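You operate a simulated robot arm through the tools that you are given. There is no shell and no other tool.

Carry out the task below with a simulated robot arm. There is one attempt and no reset: what you move stays moved.

## Task
Clamp in the STOP slide, lower the flip card and brake the slider.
Fine: slide in the lens mount, cap word facing you; tilt the carriage screen right back.

It is judged by the outcome, as a careful person would: the job done as asked, and still so three seconds after it is handed in. It fails if anything else is knocked over, pushed out of place, dropped, spilled or broken. Lids that push on must go on centred and level and be pressed home; caps that screw on are set level and turned clockwise until they are tight.

## Robot
A 7-joint arm with a two-finger parallel gripper on a trunk, on a base that drives. Base frame: it is fixed to the floor where the robot stands at the start and does not move with it; the origin is under the middle of the robot, x ahead of it, y to its left, z up; the surface under the hand at the start is at about z = 80. Units: cm, degrees, N and s.
Its first joint turns from -166.0 to 166.0 degrees. Places, roughly: beam filter knob [280, 40, 90]; beam shutter lever [280, 40, 120]; big carriage [110, 10, 90]; blue tip knob [270, 30, 110]; carriage brake [110, 20, 90]; carriage fine knob [120, 20, 90]; carriage screen [100, 10, 90]; clamp screw [260, 20, 110]; flip card [60, 10, 100]; knob of the blue stop [240, 20, 90]; knob of the green stop [70, 20, 90]; laser key [280, 30, 110]; lens mount [120, 10, 100]; lens slide [125, 50, 75]; main switch [280, 40, 100]; mount clamp lever [120, 30, 100]. Payload 4.4 kg.
The TCP is the grasp point between the finger pads, 2.3 cm short of the fingertips. In the tool frame z runs along the fingers and y along their closing line. The gripper opens to 9.4 cm. The fingers are 3.8 cm wide and 1 cm thick; the gripper's body (5.4 by 9.6 cm) begins 3.9 cm behind the TCP.
Orientation is that of the tool frame in the base frame, as [roll, pitch, yaw] about the fixed x, y, z axes, in that order (R = Rz(yaw) Ry(pitch) Rx(roll)). With the fingers straight down and closing along the base's y, the tool's x points along the base's -x, its y along +y and its z along -z.

## Interface
- The arm moves only by the tool send_rows. Its argument "motion" is a list that holds one entry, the list of rows, each a list of 7 numbers: the gripper command, from -1 (fully open) to 1 (shut), values between in proportion, then the shift along the tool's x, y, z in units of 50 mm (1.0 is 50 mm), then the turn, a rotation vector about the tool's x, y, z in units of 5 degrees (1.0 is 5 degrees). In form: [[[jaw, tx, ty, tz, wx, wy, wz], ...]]. A call has 1 to 20 rows; each row shifts and turns the commanded pose from where the row before left it, along the tool's axes as they then stand. A call with a number of a shift or a turn outside -1 to 1 is refused whole. Each row takes 0.2 s and may step no farther than 5 cm and 8.6 degrees from the row before; otherwise, or with a gripper value out of range, the whole call is refused. A pose out of reach is approached as far as the arm can. The call stops where the force on the tool passes 80 N (or 10 N more than at its start, if that is more) or the arm is blocked; 0.2 s more then pass. Each finger travels about 10.8 cm/s and halts on what it meets, pressing with about 42 N; the grip force reading is that of the motor and also rises with nothing between the fingers. The clock runs only during rows and for 0.2 s after the last one: add rows that do not move to give the fingers time. The reply holds the time, the measured pose of the TCP, the force on the tool along the base axes, the opening and the grip force, in the units named above and with some noise, with the torque about the TCP (base axes, N m) and any sound that the robot's microphone picked up.
- Cameras (640 x 400 px; columns grow to the right, rows downward): "scene" is now at [17.8, 19.72, 147.02]; the picture's right is [-0.43, -0.90, 0.00], its down [-0.51, 0.24, -0.83] and it looks along [0.75, -0.35, -0.56] (base axes); focal length 255 px, centre (320, 200). "wrist" rides on the gripper at [8.6, 1.6, -7.4] in the tool frame; the picture's right is [-0.18, 0.98, 0.00], its down [-0.58, -0.11, -0.81] and it looks along [-0.79, -0.15, 0.59] (tool axes); focal length 243 px, centre (320, 200). There is no depth. A picture from a camera that has moved, and an enlarged one, comes with that camera's place and axes in the base frame and with its lens.
- grab_frame(camera): a new picture of that camera. It takes no simulated time.
- roll_base(legs): drives the robot by 1 to 6 legs, each [ahead, left, turn to the left] in cm, cm and degrees, along the robot's own axes; the way and the turn of a leg run together, so that a leg with both is an arc; at most 150 cm and 180 degrees a leg. The arm and the cameras ride along, it lands a little off, and it stops where it bumps. It gives what a move gives.
- aim_head(pan, tilt): turns the head with the scene camera to pan (to the left, within 120 degrees either way) and tilt (down, from -29 to 69), counted from straight ahead of the robot. It gives what a move gives.
- zoom(camera, box): a new picture of the part [left, top, right, bottom] of that camera's present view, enlarged. It takes no simulated time.
- finish_job(): hands the job in; it is judged then, once.

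Places have to be worked out from the pictures, the camera data and where the tool is seen. Open the gripper and draw the arm clear of the work before you hand the job in, unless the task says otherwise.

The tools are called as a command line: name --argument value ..., lists and objects as JSON in quotes. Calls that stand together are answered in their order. send_rows: Moves the arm, as the interface text tells. Its arguments: {"type":"object","properties":{"motion":{"type":"array"}},"required":["motion"]} The other tools are called the same way: roll_base (legs) drives the base; aim_head (pan, tilt) turns the head that bears the scene camera; grab_frame (camera) takes a picture; zoom (camera, box) takes an enlarged picture of a part of a camera's view; finish_job () hands the job in.

At the start:

```text
time_s: 0.0
tcp_pos: [56.12, -10.5, 126.66]
tool_rot: [179.9, -0.1, -180.0]
contact_force: [0.6, 0.2, 0.5]
torque: [0.0, 0.03, -0.05]
opening: 9.39
gripper_force: 0.1
robot x, y, heading: [-0.04, 0.04, -0.1]
head pan, tilt: [-25.3, 34.1]
```

scene: 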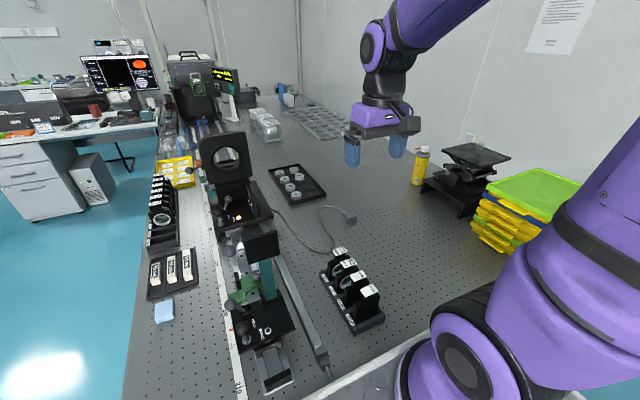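
wrist: 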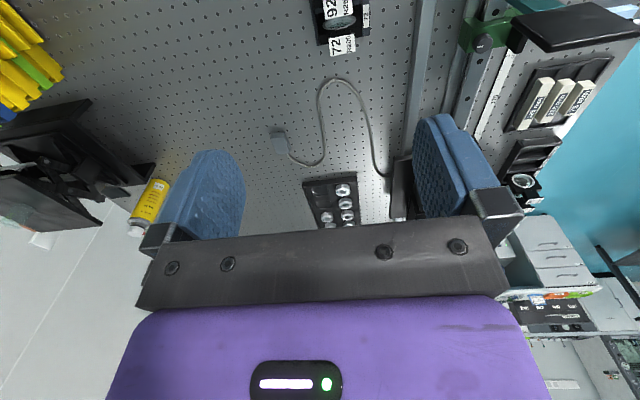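

I start by looking closely at the rail and the devices on it in the scene view.

zoom --camera "scene" --box '[190, 120, 300, 240]'

zoom --camera "scene" --box '[200, 220, 400, 400]'

zoom --camera "scene" --box '[130, 150, 230, 330]'

zoom --camera "scene" --box '[150, 40, 290, 160]'

```text
3.33 times, centred on (245, 180) of scene
camera zoom: at [17.8, 19.72, 147.02], right [-0.43, -0.9, 0.0], down [-0.51, 0.24, -0.83], along [0.75, -0.35, -0.56], focal length 850 px, centre (570, 267)
```

zoom: 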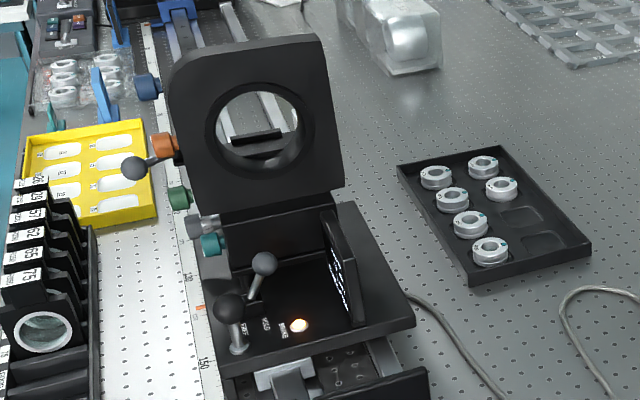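

```text
2.22 times, centred on (300, 310) of scene
camera zoom: at [17.8, 19.72, 147.02], right [-0.43, -0.9, 0.0], down [-0.51, 0.24, -0.83], along [0.75, -0.35, -0.56], focal length 566 px, centre (364, -44)
```

zoom: 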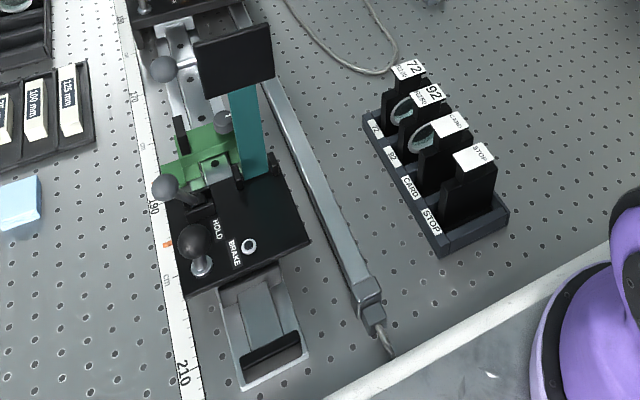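

```text
2.22 times, centred on (180, 240) of scene
camera zoom: at [17.8, 19.72, 147.02], right [-0.43, -0.9, 0.0], down [-0.51, 0.24, -0.83], along [0.75, -0.35, -0.56], focal length 566 px, centre (631, 111)
```

zoom: 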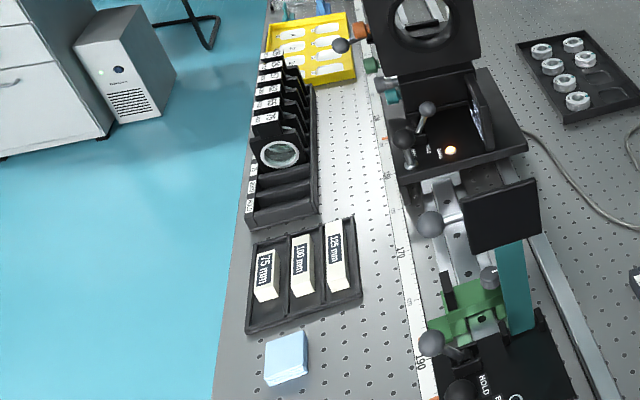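

```text
3.33 times, centred on (220, 100) of scene
camera zoom: at [17.8, 19.72, 147.02], right [-0.43, -0.9, 0.0], down [-0.51, 0.24, -0.83], along [0.75, -0.35, -0.56], focal length 850 px, centre (653, 533)
```

zoom: 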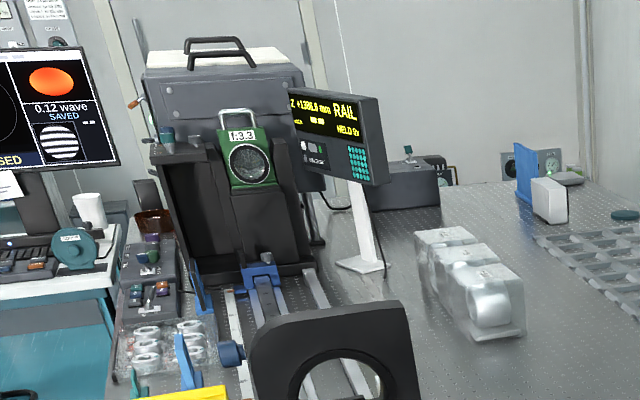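

I look closer at the labels on the carriages and the rack.

zoom --camera "scene" --box '[215, 185, 285, 235]'

zoom --camera "scene" --box '[225, 260, 300, 350]'

zoom --camera "scene" --box '[310, 240, 390, 340]'

zoom --camera "scene" --box '[190, 130, 270, 190]'

zoom --camera "scene" --box '[200, 60, 250, 100]'

```text
8.00 times, centred on (250, 210) of scene
camera zoom: at [17.8, 19.72, 147.02], right [-0.43, -0.9, 0.0], down [-0.51, 0.24, -0.83], along [0.75, -0.35, -0.56], focal length 2039 px, centre (880, 120)
```

zoom: 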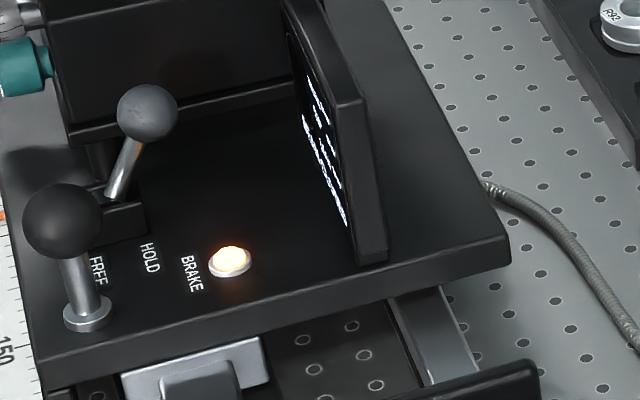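

```text
4.44 times, centred on (262, 305) of scene
camera zoom: at [17.8, 19.72, 147.02], right [-0.43, -0.9, 0.0], down [-0.51, 0.24, -0.83], along [0.75, -0.35, -0.56], focal length 1133 px, centre (576, -267)
```

zoom: 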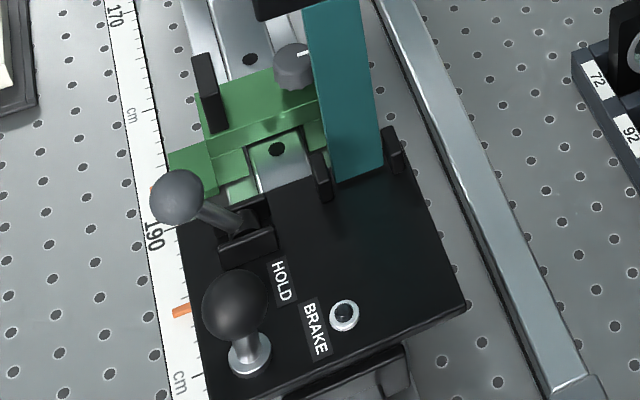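

```text
4.00 times, centred on (350, 290) of scene
camera zoom: at [17.8, 19.72, 147.02], right [-0.43, -0.9, 0.0], down [-0.51, 0.24, -0.83], along [0.75, -0.35, -0.56], focal length 1019 px, centre (200, -160)
```

zoom: 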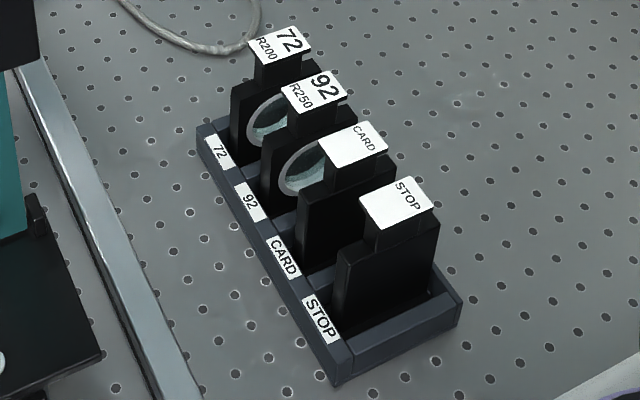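

```text
6.67 times, centred on (230, 160) of scene
camera zoom: at [17.8, 19.72, 147.02], right [-0.43, -0.9, 0.0], down [-0.51, 0.24, -0.83], along [0.75, -0.35, -0.56], focal length 1699 px, centre (920, 467)
```

zoom: 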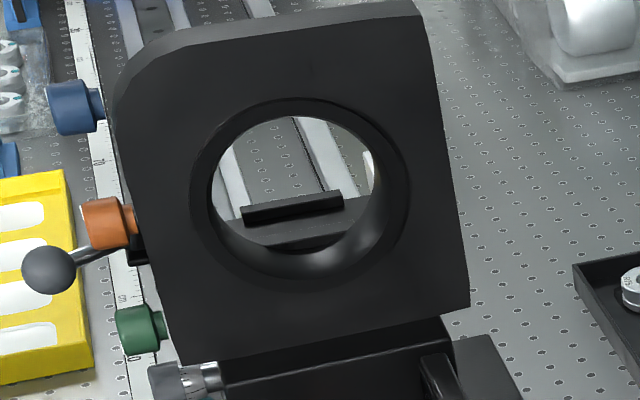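

```text
10.00 times, centred on (225, 80) of scene
camera zoom: at [17.8, 19.72, 147.02], right [-0.43, -0.9, 0.0], down [-0.51, 0.24, -0.83], along [0.75, -0.35, -0.56], focal length 2548 px, centre (1270, 1400)
```

zoom: 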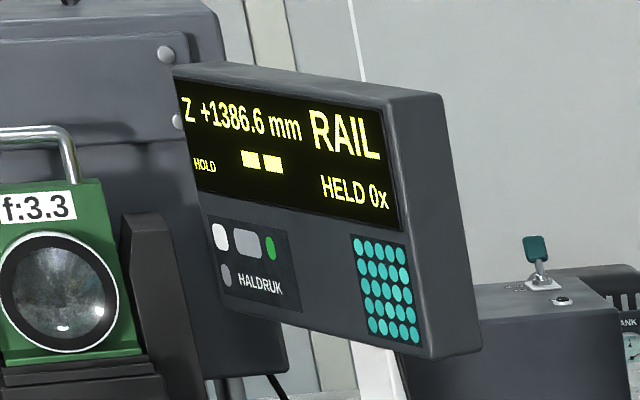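

The slide rack (72, 92, CARD, STOP) is on the right side; the lettering everywhere reads from the left (+y) aisle. I zoom in further on the STOP slide, the small slider's lever and the flip card.

zoom --camera "scene" --box '[345, 275, 395, 330]'

zoom --camera "scene" --box '[225, 225, 290, 300]'

zoom --camera "scene" --box '[230, 290, 280, 330]'

zoom --camera "wrist" --box '[440, 0, 640, 120]'

```text
7.27 times, centred on (370, 302) of scene
camera zoom: at [17.8, 19.72, 147.02], right [-0.43, -0.9, 0.0], down [-0.51, 0.24, -0.83], along [0.75, -0.35, -0.56], focal length 1853 px, centre (-44, -546)
```

zoom: 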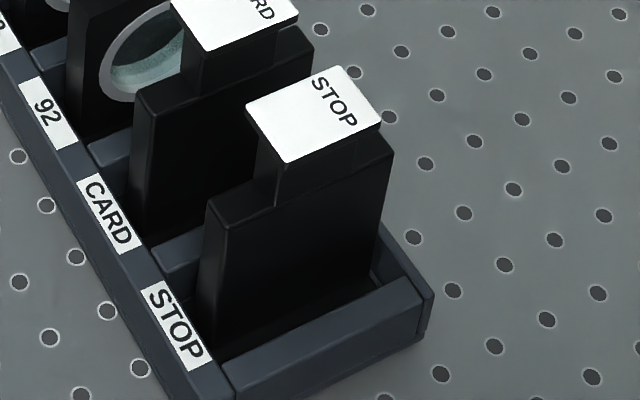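

```text
5.33 times, centred on (258, 262) of scene
camera zoom: at [17.8, 19.72, 147.02], right [-0.43, -0.9, 0.0], down [-0.51, 0.24, -0.83], along [0.75, -0.35, -0.56], focal length 1359 px, centre (653, -133)
```

zoom: 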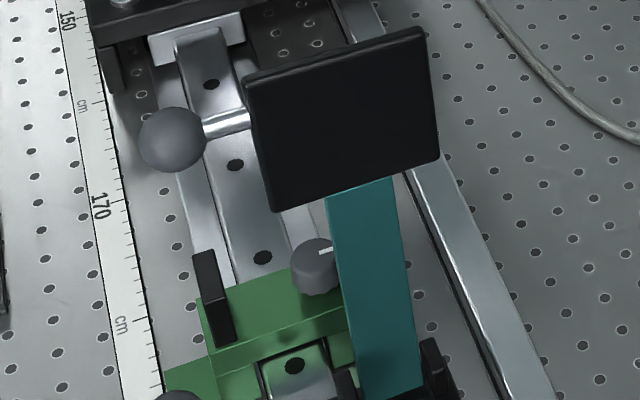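

```text
10.00 times, centred on (255, 310) of scene
camera zoom: at [17.8, 19.72, 147.02], right [-0.43, -0.9, 0.0], down [-0.51, 0.24, -0.83], along [0.75, -0.35, -0.56], focal length 2548 px, centre (970, -900)
```

zoom: 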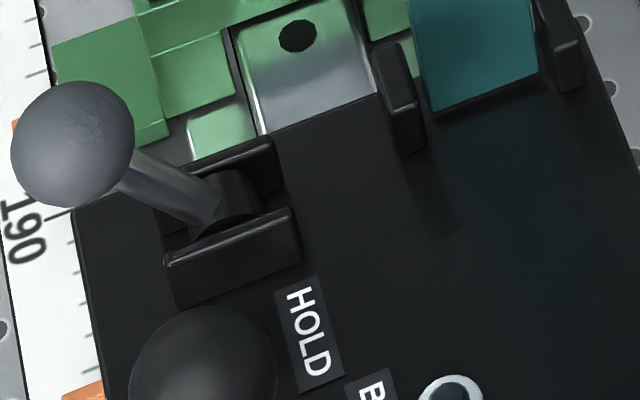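

```text
3.20 times, centred on (540, 60) of wrist
camera zoom: at [47.38, -8.98, 134.17], right [0.18, 0.98, 0.0], down [0.58, -0.11, 0.81], along [0.79, -0.15, -0.59], focal length 776 px, centre (-384, 648)
```

zoom: 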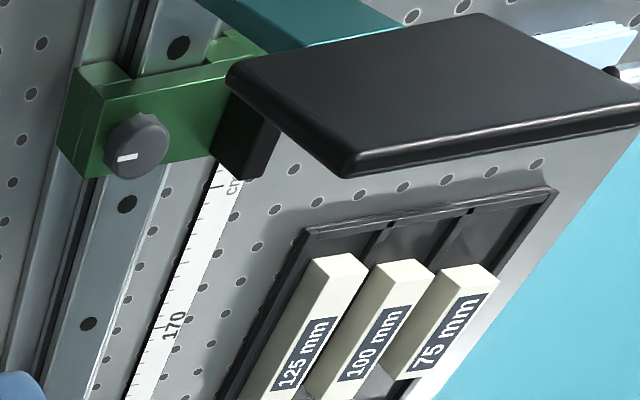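

Before driving to the aisle I check with the head that the floor to the left is clear.

aim_head --pan 70 --tilt 40

grab_frame --camera "scene"

```text
time_s: 1.7
tcp_pos: [56.29, -10.53, 126.59]
tool_rot: [180.0, 0.0, -180.0]
contact_force: [0.0, 0.3, -0.2]
torque: [0.03, 0.03, 0.0]
opening: 9.4
gripper_force: 0.0
robot x, y, heading: [-0.05, 0.09, 0.1]
head pan, tilt: [70.0, 40.0]
```

```text
taken
camera scene: at [12.71, 31.49, 146.12], right [0.94, -0.34, 0.0], down [-0.22, -0.6, -0.77], along [0.26, 0.72, -0.64], focal length 255 px, centre (320, 200)
```

scene: 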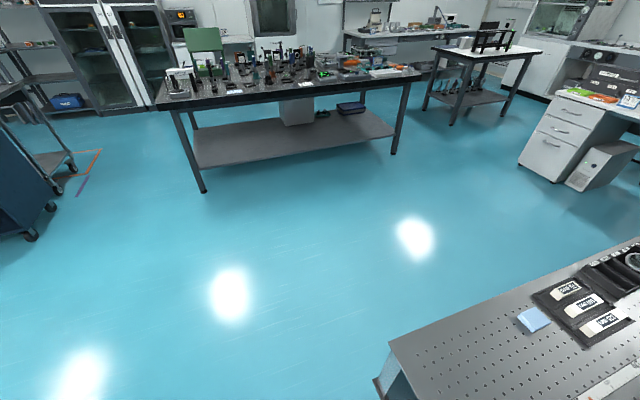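

The floor is clear. I'll do the slider and the STOP pick from this side first: back off 12 cm so these are inside the reach band, and look again.

roll_base --legs '[[-14, 0, 0]]'

aim_head --pan 0 --tilt 45

grab_frame --camera "scene"

grab_frame --camera "wrist"

```text
time_s: 3.0
tcp_pos: [42.25, -10.59, 126.54]
tool_rot: [-179.9, 0.0, -180.0]
contact_force: [0.1, 0.5, 0.2]
torque: [-0.02, -0.03, -0.02]
opening: 9.42
gripper_force: 0.1
robot x, y, heading: [-14.1, -0.19, -0.2]
head pan, tilt: [70.0, 40.0]
```

```text
time_s: 4.5
tcp_pos: [42.21, -10.54, 126.63]
tool_rot: [-180.0, 0.1, 180.0]
contact_force: [0.1, 0.5, -0.1]
torque: [0.02, 0.01, -0.02]
opening: 9.4
gripper_force: 0.0
robot x, y, heading: [-13.85, 0.19, -0.0]
head pan, tilt: [0.0, 45.0]
```

```text
taken
camera scene: at [3.93, 23.52, 145.4], right [0.0, -1.0, 0.0], down [-0.71, 0.0, -0.71], along [0.71, 0.0, -0.71], focal length 255 px, centre (320, 200)
```

scene: 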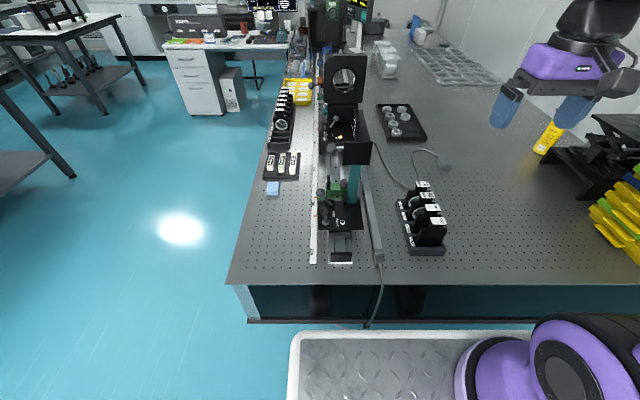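

```text
taken
camera wrist: at [33.4, -8.96, 134.17], right [0.18, 0.98, 0.0], down [0.58, -0.11, 0.81], along [0.79, -0.15, -0.59], focal length 243 px, centre (320, 200)
```

wrist: 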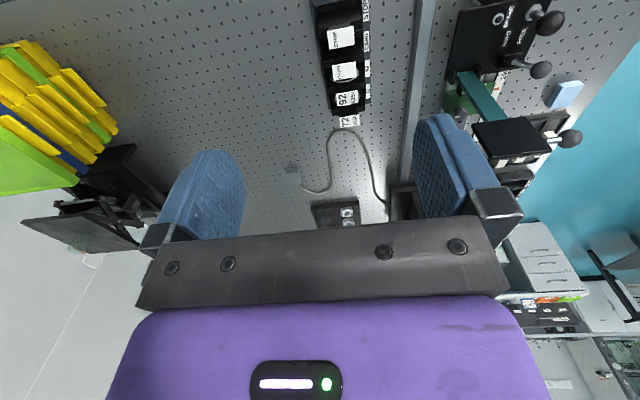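

Now from this pose I zoom on the slider and the STOP slide with both cameras.

zoom --camera "scene" --box '[310, 130, 390, 270]'

zoom --camera "wrist" --box '[430, 0, 600, 170]'

zoom --camera "wrist" --box '[310, 0, 390, 130]'

zoom --camera "scene" --box '[390, 170, 460, 260]'

```text
2.86 times, centred on (350, 200) of scene
camera zoom: at [3.93, 23.52, 145.4], right [0.0, -1.0, 0.0], down [-0.71, 0.0, -0.71], along [0.71, 0.0, -0.71], focal length 728 px, centre (234, 200)
```

zoom: 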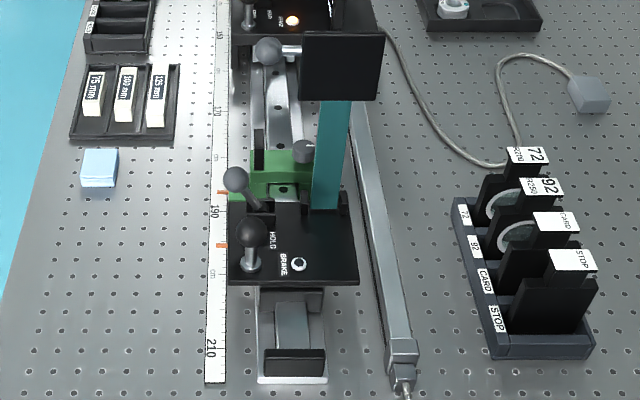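

```text
2.35 times, centred on (515, 85) of wrist
camera zoom: at [33.4, -8.96, 134.17], right [0.18, 0.98, 0.0], down [0.58, -0.11, 0.81], along [0.79, -0.15, -0.59], focal length 571 px, centre (-139, 471)
```

zoom: 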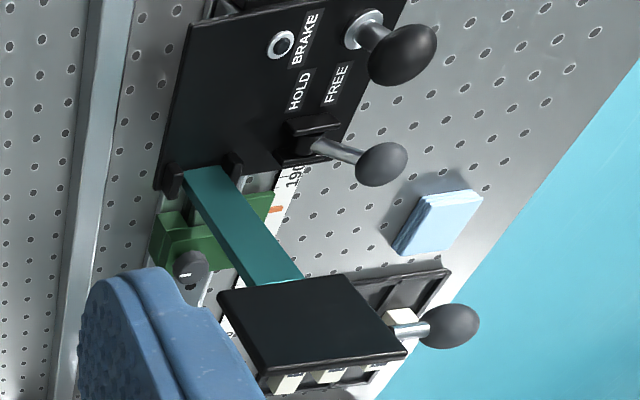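

```text
3.08 times, centred on (350, 65) of wrist
camera zoom: at [33.4, -8.96, 134.17], right [0.18, 0.98, 0.0], down [0.58, -0.11, 0.81], along [0.79, -0.15, -0.59], focal length 746 px, centre (228, 615)
```

zoom: 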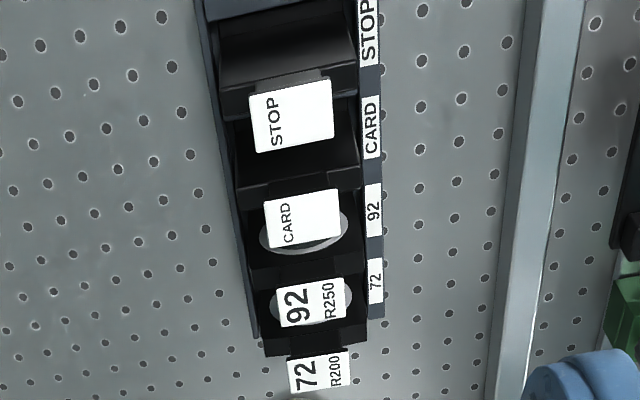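

```text
4.44 times, centred on (425, 215) of scene
camera zoom: at [3.93, 23.52, 145.4], right [0.0, -1.0, 0.0], down [-0.71, 0.0, -0.71], along [0.71, 0.0, -0.71], focal length 1133 px, centre (-147, 133)
```

zoom: 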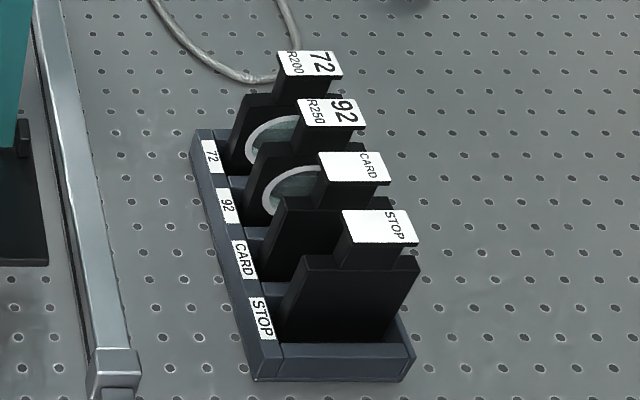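

The slider's labels run FREE (left, +y), HOLD, BRAKE (right, −y) and its lever leans toward FREE with the lamp dark; the card (about x 61, y 10–17, z 101–110) stands upright. Everything is laid out for the aisle side, so I drive round there: left, turn to face −y, then along the table.

roll_base --legs '[[0, 90, 0], [0, 0, -90]]'

```text
time_s: 13.0
tcp_pos: [-25.1, 33.34, 126.57]
tool_rot: [-180.0, -0.1, 89.1]
contact_force: [-0.2, -0.2, 0.3]
torque: [0.01, 0.01, 0.03]
opening: 9.42
gripper_force: 0.0
robot x, y, heading: [-13.61, 89.72, -90.9]
head pan, tilt: [0.0, 45.0]
```

Now sideways along the table to about x = 62.

roll_base --legs '[[0, 0, 0.9], [0, 76, 0]]'

grab_frame --camera "scene"

grab_frame --camera "wrist"

```text
time_s: 17.4
tcp_pos: [51.52, 33.25, 126.54]
tool_rot: [-180.0, 0.0, 89.9]
contact_force: [0.2, 0.0, -0.7]
torque: [0.01, 0.01, 0.01]
opening: 9.38
gripper_force: 0.1
robot x, y, heading: [61.9, 89.61, -90.2]
head pan, tilt: [0.0, 45.0]
```

```text
taken
camera scene: at [85.35, 71.3, 145.4], right [-1.0, 0.0, 0.0], down [0.0, 0.71, -0.71], along [0.0, -0.71, -0.71], focal length 255 px, centre (320, 200)
```

scene: 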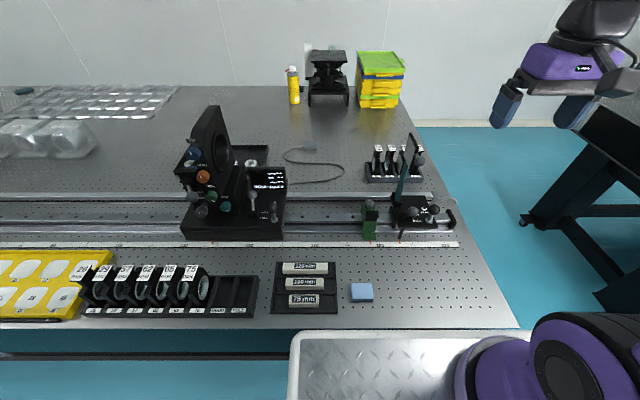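

```text
taken
camera wrist: at [52.97, 41.84, 134.17], right [0.98, -0.18, 0.0], down [-0.11, -0.58, 0.81], along [-0.15, -0.79, -0.59], focal length 243 px, centre (320, 200)
```

wrist: 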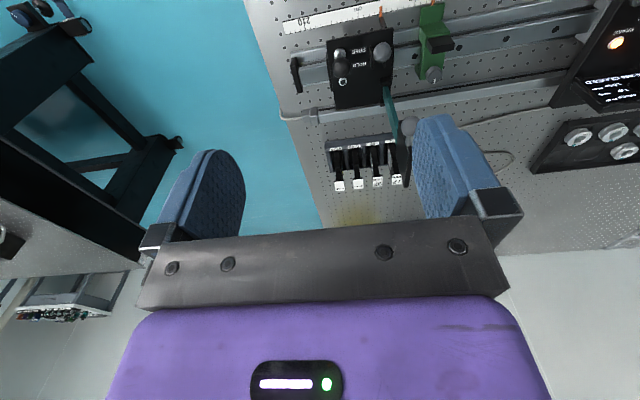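

From the aisle the labels read upright. I zoom on the slider, the big carriage with its screen, and the lens mount.

zoom --camera "scene" --box '[350, 130, 470, 245]'

zoom --camera "scene" --box '[235, 140, 300, 245]'

zoom --camera "scene" --box '[165, 95, 255, 225]'

zoom --camera "scene" --box '[240, 155, 300, 205]'

zoom --camera "wrist" --box '[320, 10, 480, 210]'

```text
3.48 times, centred on (410, 188) of scene
camera zoom: at [85.35, 71.3, 145.4], right [-1.0, 0.0, 0.0], down [0.0, 0.71, -0.71], along [0.0, -0.71, -0.71], focal length 886 px, centre (7, 244)
```

zoom: 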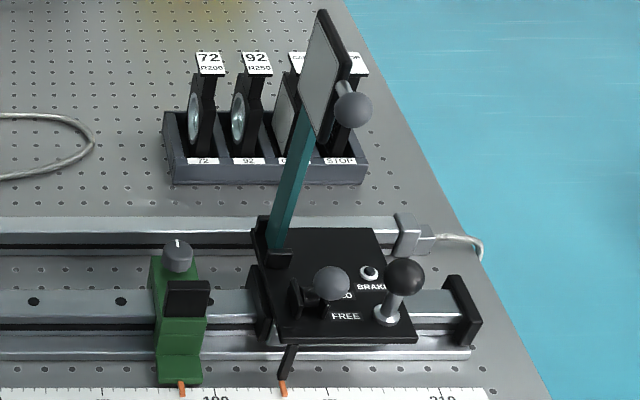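

```text
3.81 times, centred on (268, 192) of scene
camera zoom: at [85.35, 71.3, 145.4], right [-1.0, 0.0, 0.0], down [0.0, 0.71, -0.71], along [0.0, -0.71, -0.71], focal length 971 px, centre (520, 229)
```

zoom: 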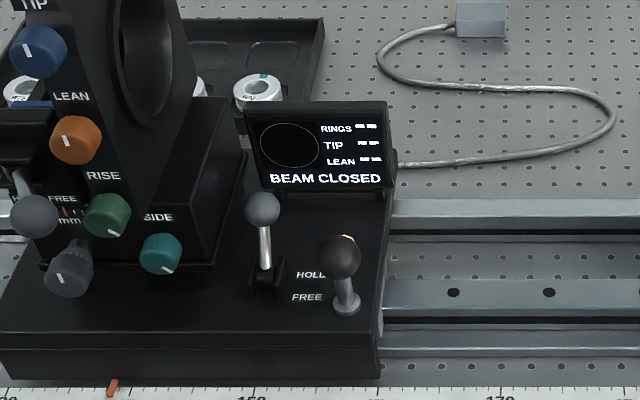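

```text
3.08 times, centred on (210, 160) of scene
camera zoom: at [85.35, 71.3, 145.4], right [-1.0, 0.0, 0.0], down [0.0, 0.71, -0.71], along [0.0, -0.71, -0.71], focal length 784 px, centre (658, 323)
```

zoom: 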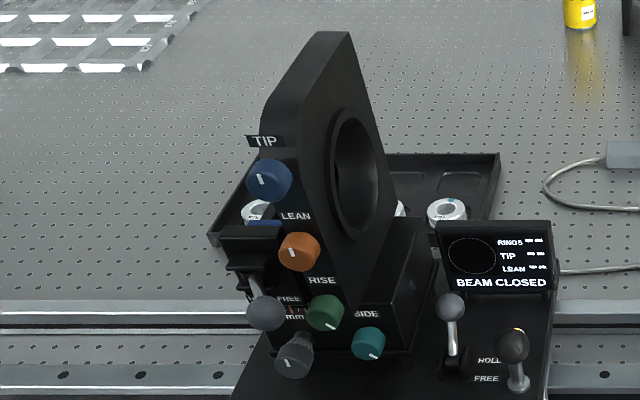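

```text
8.00 times, centred on (270, 180) of scene
camera zoom: at [85.35, 71.3, 145.4], right [-1.0, 0.0, 0.0], down [0.0, 0.71, -0.71], along [0.0, -0.71, -0.71], focal length 2039 px, centre (720, 360)
```

zoom: 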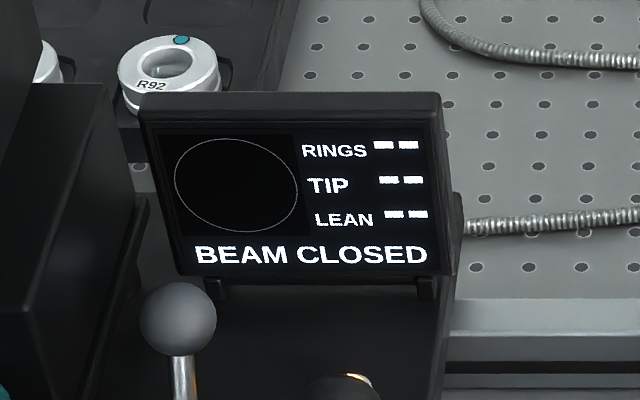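

```text
2.00 times, centred on (400, 110) of wrist
camera zoom: at [52.97, 41.84, 134.17], right [0.98, -0.18, 0.0], down [-0.11, -0.58, 0.81], along [-0.15, -0.79, -0.59], focal length 485 px, centre (160, 380)
```

zoom: 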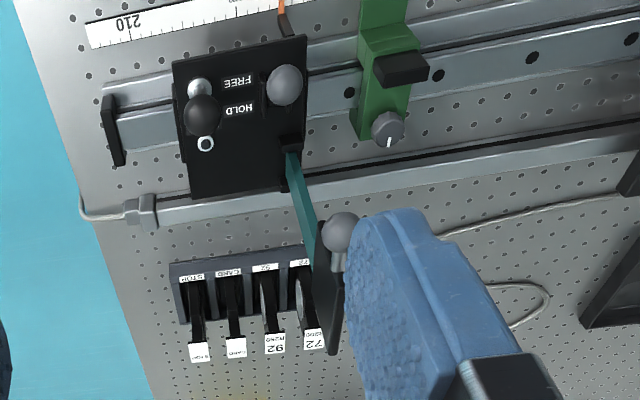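

The "carriage screen" is the small display on the big carriage, hinged at its bottom edge; tilting back means pushing its top toward −y. I look harder at the slider's hinge and at the mount's clamp lever.

zoom --camera "scene" --box '[385, 190, 445, 240]'

zoom --camera "scene" --box '[415, 130, 440, 230]'

zoom --camera "scene" --box '[390, 130, 430, 210]'

zoom --camera "scene" --box '[175, 160, 235, 225]'

zoom --camera "wrist" --box '[360, 30, 420, 110]'

```text
8.00 times, centred on (415, 215) of scene
camera zoom: at [85.35, 71.3, 145.4], right [-1.0, 0.0, 0.0], down [0.0, 0.71, -0.71], along [0.0, -0.71, -0.71], focal length 2039 px, centre (-440, 80)
```

zoom: 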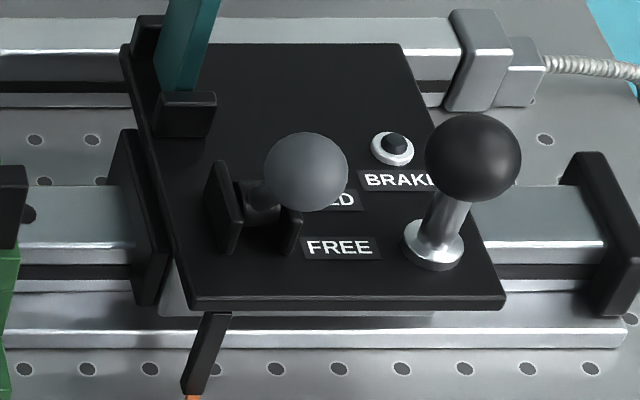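

```text
4.00 times, centred on (428, 180) of scene
camera zoom: at [85.35, 71.3, 145.4], right [-1.0, 0.0, 0.0], down [0.0, 0.71, -0.71], along [0.0, -0.71, -0.71], focal length 1019 px, centre (-110, 280)
```

zoom: 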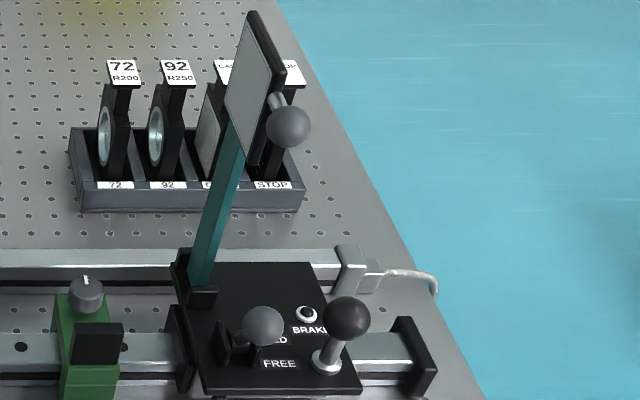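

```text
5.00 times, centred on (410, 170) of scene
camera zoom: at [85.35, 71.3, 145.4], right [-1.0, 0.0, 0.0], down [0.0, 0.71, -0.71], along [0.0, -0.71, -0.71], focal length 1274 px, centre (-130, 350)
```

zoom: 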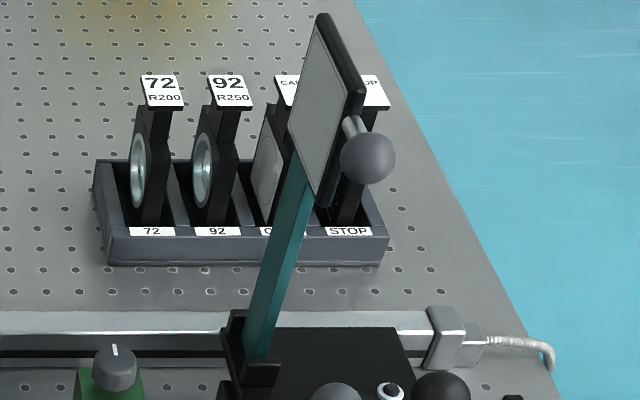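

```text
6.15 times, centred on (205, 192) of scene
camera zoom: at [85.35, 71.3, 145.4], right [-1.0, 0.0, 0.0], down [0.0, 0.71, -0.71], along [0.0, -0.71, -0.71], focal length 1568 px, centre (1028, 246)
```

zoom: 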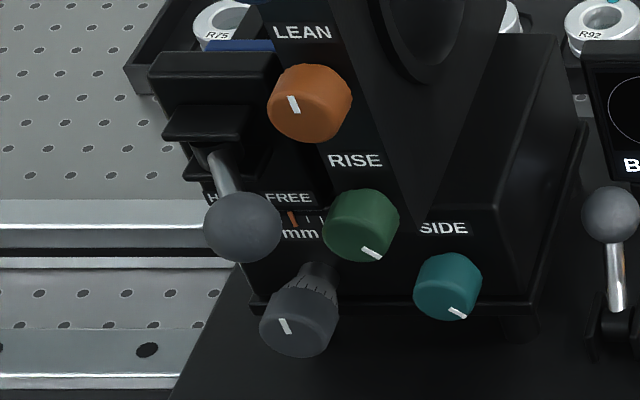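

```text
5.00 times, centred on (390, 70) of wrist
camera zoom: at [52.97, 41.84, 134.17], right [0.98, -0.18, 0.0], down [-0.11, -0.58, 0.81], along [-0.15, -0.79, -0.59], focal length 1213 px, centre (-30, 850)
```

zoom: 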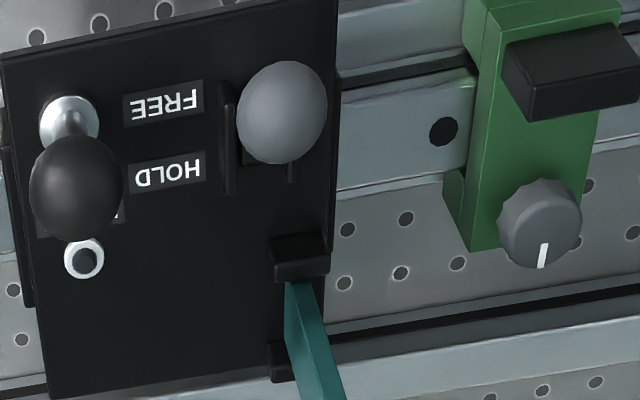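

The lever ball triangulates to about (59.4, 23.4, 92.8), pivot near y 19, z 86, swinging in the y–z plane; FREE is its +y position, so BRAKE is toward −y. The card's handle ball hangs above, so I pitch the closed gripper 60° (fingers toward −y and down) and first reorient up high.

send_rows --motion '[[[1, 0, 0.8, 0, 0, 0, 0], [1, 0, 0.8, 0, 0, 0, 0], [1, 0, 0, 0, 0, -1, 0], [1, 0, 0, 0, 0, -1, 0], [1, 0, 0, 0, 0, -1, 0], [1, 0, 0, 0, 0, -1, 0], [1, 0, 0, 0, 0, -1, 0], [1, 0, 0, 0, 0, -1, 0], [1, 0, 0, 0, 0, -1, 0], [1, 0, 0, 0, 0, -1, 0], [1, 0, 0, 0, 0, -1, 0], [1, 0, 0, 0, 0, -1, 0], [1, 0, 0, 0, 0, -1, 0], [1, 0, 0, 0, 0, -1, 0]]]'

```text
time_s: 20.4
tcp_pos: [60.33, 29.44, 131.22]
tool_rot: [180.0, 59.9, 89.9]
contact_force: [0.2, -0.3, -0.6]
torque: [0.03, 0.02, 0.04]
opening: 0.01
gripper_force: 42.0
out of reach, approached as far as the arm can: row 11, 12, 13, 14
robot x, y, heading: [62.19, 89.33, -89.7]
head pan, tilt: [0.0, 45.0]
```

Orientation is reached, with the position a little off since that height was awkward. I come down toward a pre-contact point beyond the lever on its +y side.

send_rows --motion '[[[1, 0.672, 0, 0.322, 0, 0, 0], [1, 0.672, 0, 0.322, 0, 0, 0], [1, 0.672, 0, 0.322, 0, 0, 0], [1, 0.672, 0, 0.322, 0, 0, 0], [1, 0.672, 0, 0.322, 0, 0, 0], [1, 0.672, 0, 0.322, 0, 0, 0], [1, 0.672, 0, 0.322, 0, 0, 0]]]'

grab_frame --camera "scene"

grab_frame --camera "wrist"

```text
time_s: 22.0
tcp_pos: [63.62, 19.47, 113.09]
tool_rot: [-179.9, 60.0, 90.0]
contact_force: [0.0, 0.3, 0.3]
torque: [-0.01, 0.03, -0.04]
opening: 0.0
gripper_force: 42.3
out of reach, approached as far as the arm can: row 1, 2, 3, 4, 5, 6, 7
robot x, y, heading: [62.04, 89.73, -90.3]
head pan, tilt: [0.0, 45.0]
```

```text
taken
camera scene: at [85.39, 71.42, 145.4], right [-1.0, 0.0, 0.0], down [0.0, 0.71, -0.71], along [0.0, -0.71, -0.71], focal length 255 px, centre (320, 200)
```

scene: 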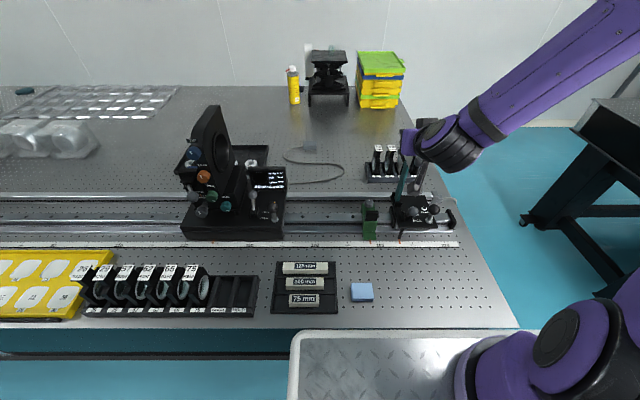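

```text
taken
camera wrist: at [65.08, 30.12, 109.35], right [0.98, -0.09, 0.16], down [-0.11, 0.41, 0.91], along [-0.15, -0.91, 0.39], focal length 243 px, centre (320, 200)
```

wrist: 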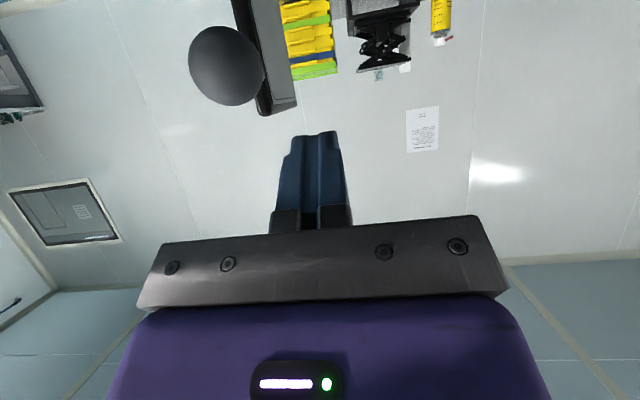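

That pose is too close to the trunk for the pitched hand, and the arm drifted beside (not touching) the card handle. Backing the base straight away from the table draws the hand clear and gives room.

roll_base --legs '[[-25, 0, 0]]'

send_rows --motion '[[[1, 0, 0, 0, 0, 0, 0]]]'

zoom --camera "scene" --box '[350, 100, 520, 245]'

```text
time_s: 23.9
tcp_pos: [63.55, 44.15, 113.09]
tool_rot: [180.0, 60.0, 89.9]
contact_force: [0.2, 0.2, 0.3]
torque: [0.02, -0.01, -0.04]
opening: 0.01
gripper_force: 41.9
robot x, y, heading: [61.81, 114.07, -90.0]
head pan, tilt: [0.0, 45.0]
```

```text
time_s: 24.2
tcp_pos: [63.45, 44.1, 112.99]
tool_rot: [180.0, 60.0, 89.8]
contact_force: [0.3, -1.0, 0.2]
torque: [0.01, -0.01, 0.0]
opening: 0.0
gripper_force: 42.3
robot x, y, heading: [62.06, 114.1, -90.2]
head pan, tilt: [0.0, 45.0]
```

```text
2.76 times, centred on (435, 172) of scene
camera zoom: at [85.36, 96.07, 145.4], right [-1.0, 0.0, 0.0], down [0.0, 0.71, -0.71], along [0.0, -0.71, -0.71], focal length 703 px, centre (3, 276)
```

zoom: 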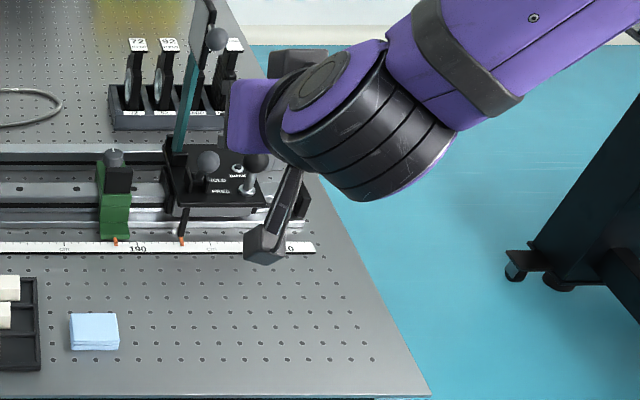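

Card untouched, and the commanded pose follows the actual one. I bring the hand down to (59.5, 40, 97), well short of the lever.

send_rows --motion '[[[1, 0.474, -0.16, 0.458, 0, 0, 0], [1, 0.474, -0.16, 0.458, 0, 0, 0], [1, 0.474, -0.16, 0.458, 0, 0, 0], [1, 0.474, -0.16, 0.458, 0, 0, 0], [1, 0.474, -0.16, 0.458, 0, 0, 0]]]'

grab_frame --camera "wrist"

zoom --camera "scene" --box '[350, 100, 520, 245]'

```text
time_s: 25.4
tcp_pos: [59.53, 40.15, 96.97]
tool_rot: [-180.0, 60.0, 90.0]
contact_force: [-0.3, 0.6, 0.0]
torque: [0.04, -0.01, 0.01]
opening: 0.0
gripper_force: 42.0
robot x, y, heading: [62.03, 114.22, -90.2]
head pan, tilt: [0.0, 45.0]
```

```text
taken
camera wrist: at [60.99, 50.89, 93.27], right [0.98, -0.09, 0.16], down [-0.11, 0.41, 0.91], along [-0.15, -0.91, 0.39], focal length 243 px, centre (320, 200)
```

wrist: 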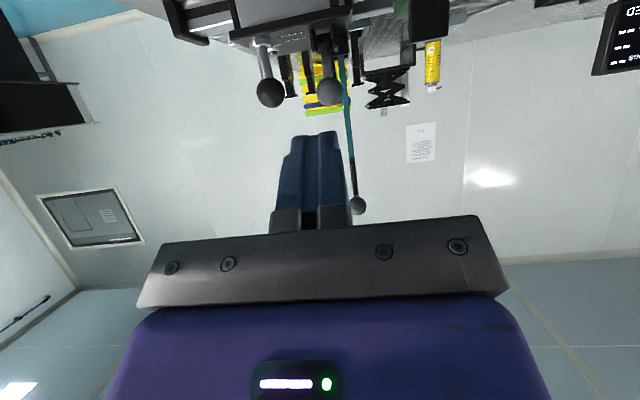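

```text
2.76 times, centred on (435, 172) of scene
camera zoom: at [85.36, 96.12, 145.4], right [-1.0, 0.0, 0.0], down [0.0, 0.71, -0.71], along [0.0, -0.71, -0.71], focal length 703 px, centre (3, 276)
```

zoom: 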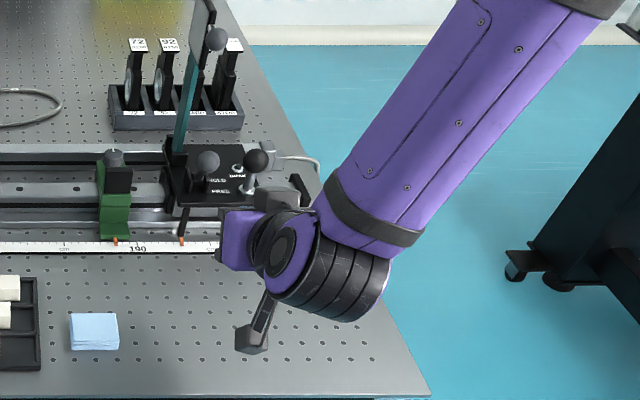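

The pose is exact now, and the wrist camera gives a low side view of the slider; I zoom on it.

zoom --camera "wrist" --box '[220, 0, 420, 130]'

zoom --camera "wrist" --box '[290, 0, 370, 60]'

```text
3.08 times, centred on (320, 65) of wrist
camera zoom: at [60.99, 50.89, 93.27], right [0.98, -0.09, 0.16], down [-0.11, 0.41, 0.91], along [-0.15, -0.91, 0.39], focal length 746 px, centre (320, 615)
```

zoom: 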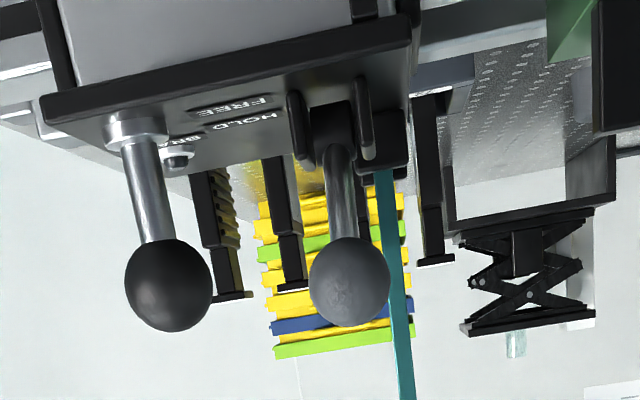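

```text
6.67 times, centred on (330, 30) of wrist
camera zoom: at [60.99, 50.89, 93.27], right [0.98, -0.09, 0.16], down [-0.11, 0.41, 0.91], along [-0.15, -0.91, 0.39], focal length 1618 px, centre (253, 1333)
```

zoom: 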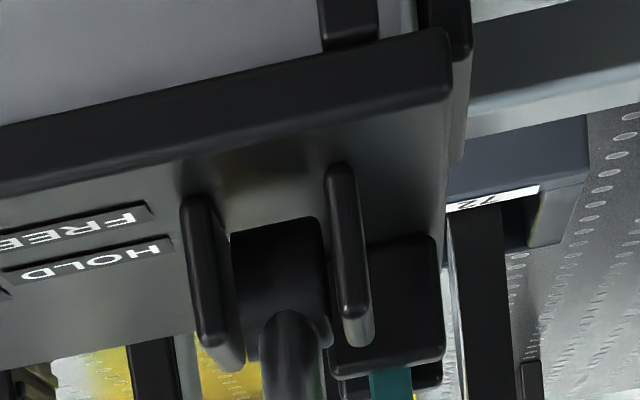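

The lever ball is right in line at x ≈ 59.4, z ≈ 93. I advance to just before it and then begin pushing toward −y.

send_rows --motion '[[[1, -0.204, 0, 0.583, 0, 0, 0], [1, -0.204, 0, 0.583, 0, 0, 0], [1, -0.204, 0, 0.583, 0, 0, 0], [1, -0.204, 0, 0.583, 0, 0, 0]]]'

zoom --camera "wrist" --box '[220, 0, 420, 130]'

zoom --camera "scene" --box '[370, 120, 450, 200]'

```text
time_s: 26.4
tcp_pos: [59.58, 27.88, 94.65]
tool_rot: [180.0, 60.0, 89.9]
contact_force: [0.0, 0.2, 0.6]
torque: [0.02, 0.03, -0.03]
opening: 0.0
gripper_force: 41.5
robot x, y, heading: [62.51, 114.22, -90.2]
head pan, tilt: [0.0, 45.0]
```

```text
3.08 times, centred on (320, 65) of wrist
camera zoom: at [60.94, 38.75, 91.0], right [0.98, -0.09, 0.16], down [-0.11, 0.41, 0.91], along [-0.15, -0.91, 0.39], focal length 746 px, centre (320, 615)
```

zoom: 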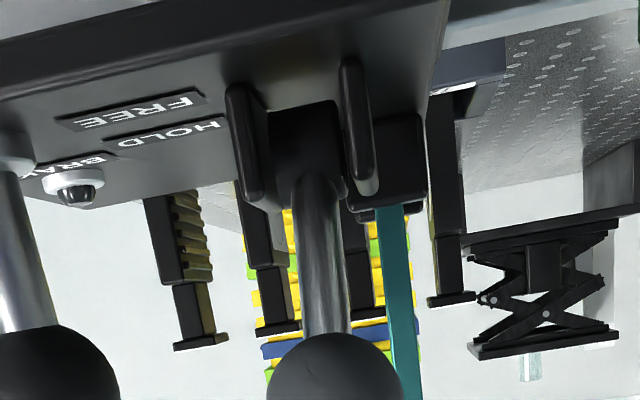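

```text
5.00 times, centred on (410, 160) of scene
camera zoom: at [85.35, 96.09, 145.4], right [-1.0, 0.0, 0.0], down [0.0, 0.71, -0.71], along [0.0, -0.71, -0.71], focal length 1274 px, centre (-130, 400)
```

zoom: 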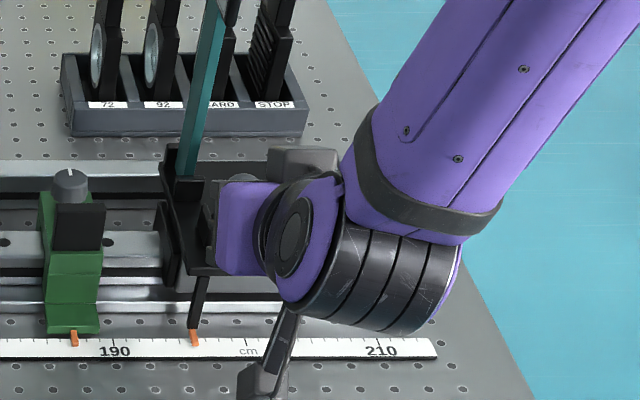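

Pose is as planned. Now I push 4 cm in 1 cm rows toward −y.

send_rows --motion '[[[1, -0.1, 0, 0.173, 0, 0, 0], [1, -0.1, 0, 0.173, 0, 0, 0], [1, -0.1, 0, 0.173, 0, 0, 0], [1, -0.1, 0, 0.173, 0, 0, 0]]]'

zoom --camera "wrist" --box '[220, 0, 420, 130]'

```text
time_s: 27.4
tcp_pos: [59.62, 24.08, 94.67]
tool_rot: [-180.0, 59.9, 89.9]
contact_force: [-0.2, 0.0, -0.2]
torque: [0.03, 0.05, 0.0]
opening: 0.01
gripper_force: 41.7
robot x, y, heading: [62.32, 114.55, -90.0]
head pan, tilt: [0.0, 45.0]
```

```text
3.08 times, centred on (320, 65) of wrist
camera zoom: at [60.95, 34.8, 91.03], right [0.98, -0.09, 0.16], down [-0.11, 0.41, 0.91], along [-0.15, -0.91, 0.39], focal length 746 px, centre (320, 615)
```

zoom: 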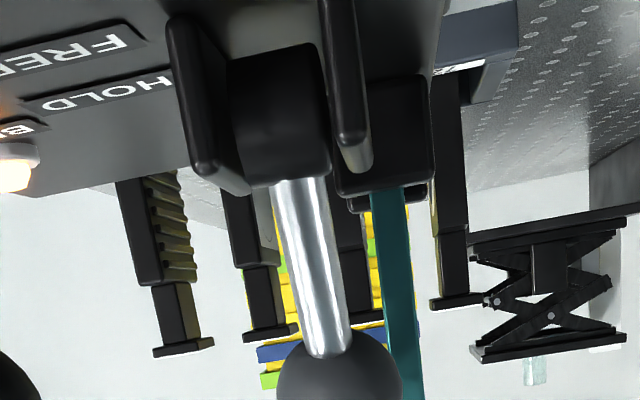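

The lever moved and the lamp has lit. I keep pushing toward the far end stop, watching the force.

send_rows --motion '[[[1, -0.1, 0, 0.173, 0, 0, 0], [1, -0.1, 0, 0.173, 0, 0, 0]]]'

zoom --camera "wrist" --box '[220, 0, 420, 130]'

```text
time_s: 28.1
tcp_pos: [59.56, 22.0, 94.58]
tool_rot: [179.8, 59.9, 89.9]
contact_force: [0.7, 0.4, 0.0]
torque: [0.02, 0.03, -0.03]
opening: 0.0
gripper_force: 41.8
robot x, y, heading: [62.36, 113.85, -90.0]
head pan, tilt: [0.0, 45.0]
```

```text
3.08 times, centred on (320, 65) of wrist
camera zoom: at [60.98, 32.75, 91.06], right [0.98, -0.09, 0.16], down [-0.11, 0.41, 0.91], along [-0.15, -0.91, 0.39], focal length 746 px, centre (320, 615)
```

zoom: 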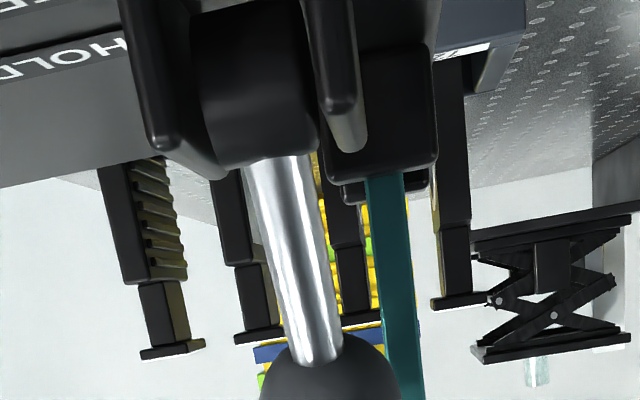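

Still light resistance; the lever is about upright. I push 3 cm more.

send_rows --motion '[[[1, -0.1, 0, 0.173, 0, 0, 0], [1, -0.1, 0, 0.173, 0, 0, 0], [1, -0.1, 0, 0.173, 0, 0, 0]]]'

zoom --camera "wrist" --box '[220, 0, 420, 130]'

```text
time_s: 28.7
tcp_pos: [59.45, 21.04, 94.66]
tool_rot: [-179.9, 59.4, 89.9]
contact_force: [-3.2, 47.5, 35.1]
torque: [-0.25, -0.2, -0.15]
opening: 0.01
gripper_force: 41.8
robot x, y, heading: [62.17, 114.42, -90.0]
head pan, tilt: [0.0, 45.0]
stopped in row 3: the force on the tool passed its limit at 97 N (the readings are from after the stop); the commanded pose is now the measured one
```

```text
3.08 times, centred on (320, 65) of wrist
camera zoom: at [60.98, 31.82, 91.12], right [0.98, -0.09, 0.16], down [-0.11, 0.4, 0.91], along [-0.15, -0.91, 0.38], focal length 746 px, centre (320, 615)
```

zoom: 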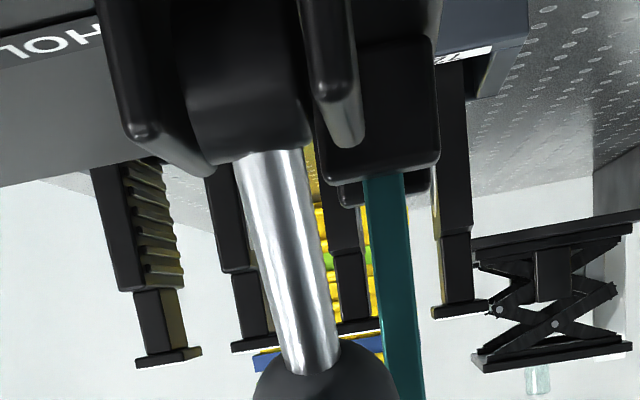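

The push ended on a hard stop (97 N). I back off and look at where the lever stands.

send_rows --motion '[[[1, 0, 0, -0.6, 0, 0, 0], [1, 0, 0, -0.8, 0, 0, 0], [1, 0, 0, -0.9, 0, 0, 0], [1, 0, 0, -0.9, 0, 0, 0], [1, 0, 0, -0.9, 0, 0, 0]]]'

zoom --camera "wrist" --box '[220, 0, 420, 130]'

zoom --camera "scene" --box '[370, 100, 450, 200]'

```text
time_s: 29.9
tcp_pos: [59.6, 38.29, 104.82]
tool_rot: [180.0, 59.1, 89.9]
contact_force: [-0.3, -0.8, -0.4]
torque: [-0.01, 0.01, 0.0]
opening: 0.0
gripper_force: 42.2
robot x, y, heading: [61.87, 114.15, -90.2]
head pan, tilt: [0.0, 45.0]
```

```text
3.08 times, centred on (320, 65) of wrist
camera zoom: at [60.96, 49.03, 101.27], right [0.98, -0.1, 0.16], down [-0.11, 0.39, 0.91], along [-0.15, -0.91, 0.38], focal length 746 px, centre (320, 615)
```

zoom: 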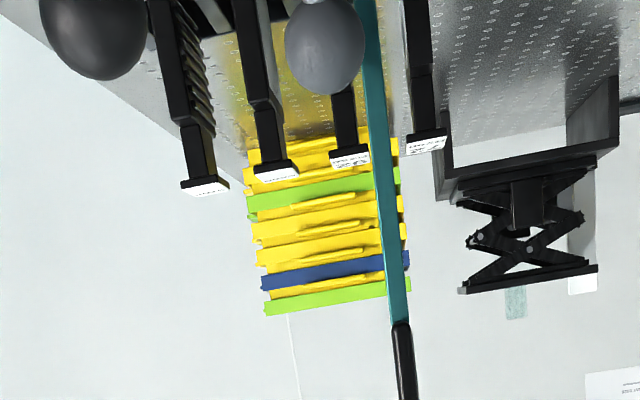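

```text
4.00 times, centred on (410, 150) of scene
camera zoom: at [85.35, 96.08, 145.39], right [-1.0, 0.0, 0.0], down [0.0, 0.71, -0.71], along [0.0, -0.71, -0.71], focal length 1019 px, centre (-40, 400)
```

zoom: 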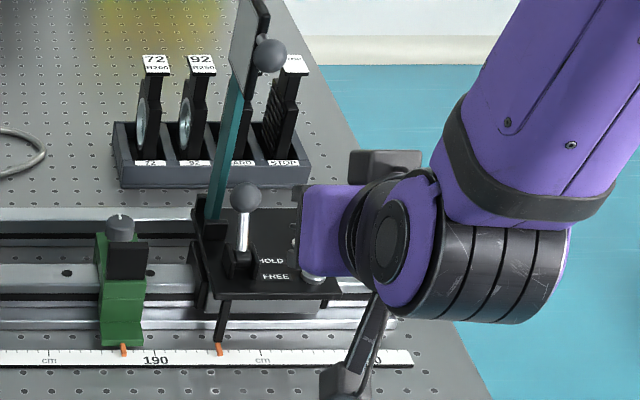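

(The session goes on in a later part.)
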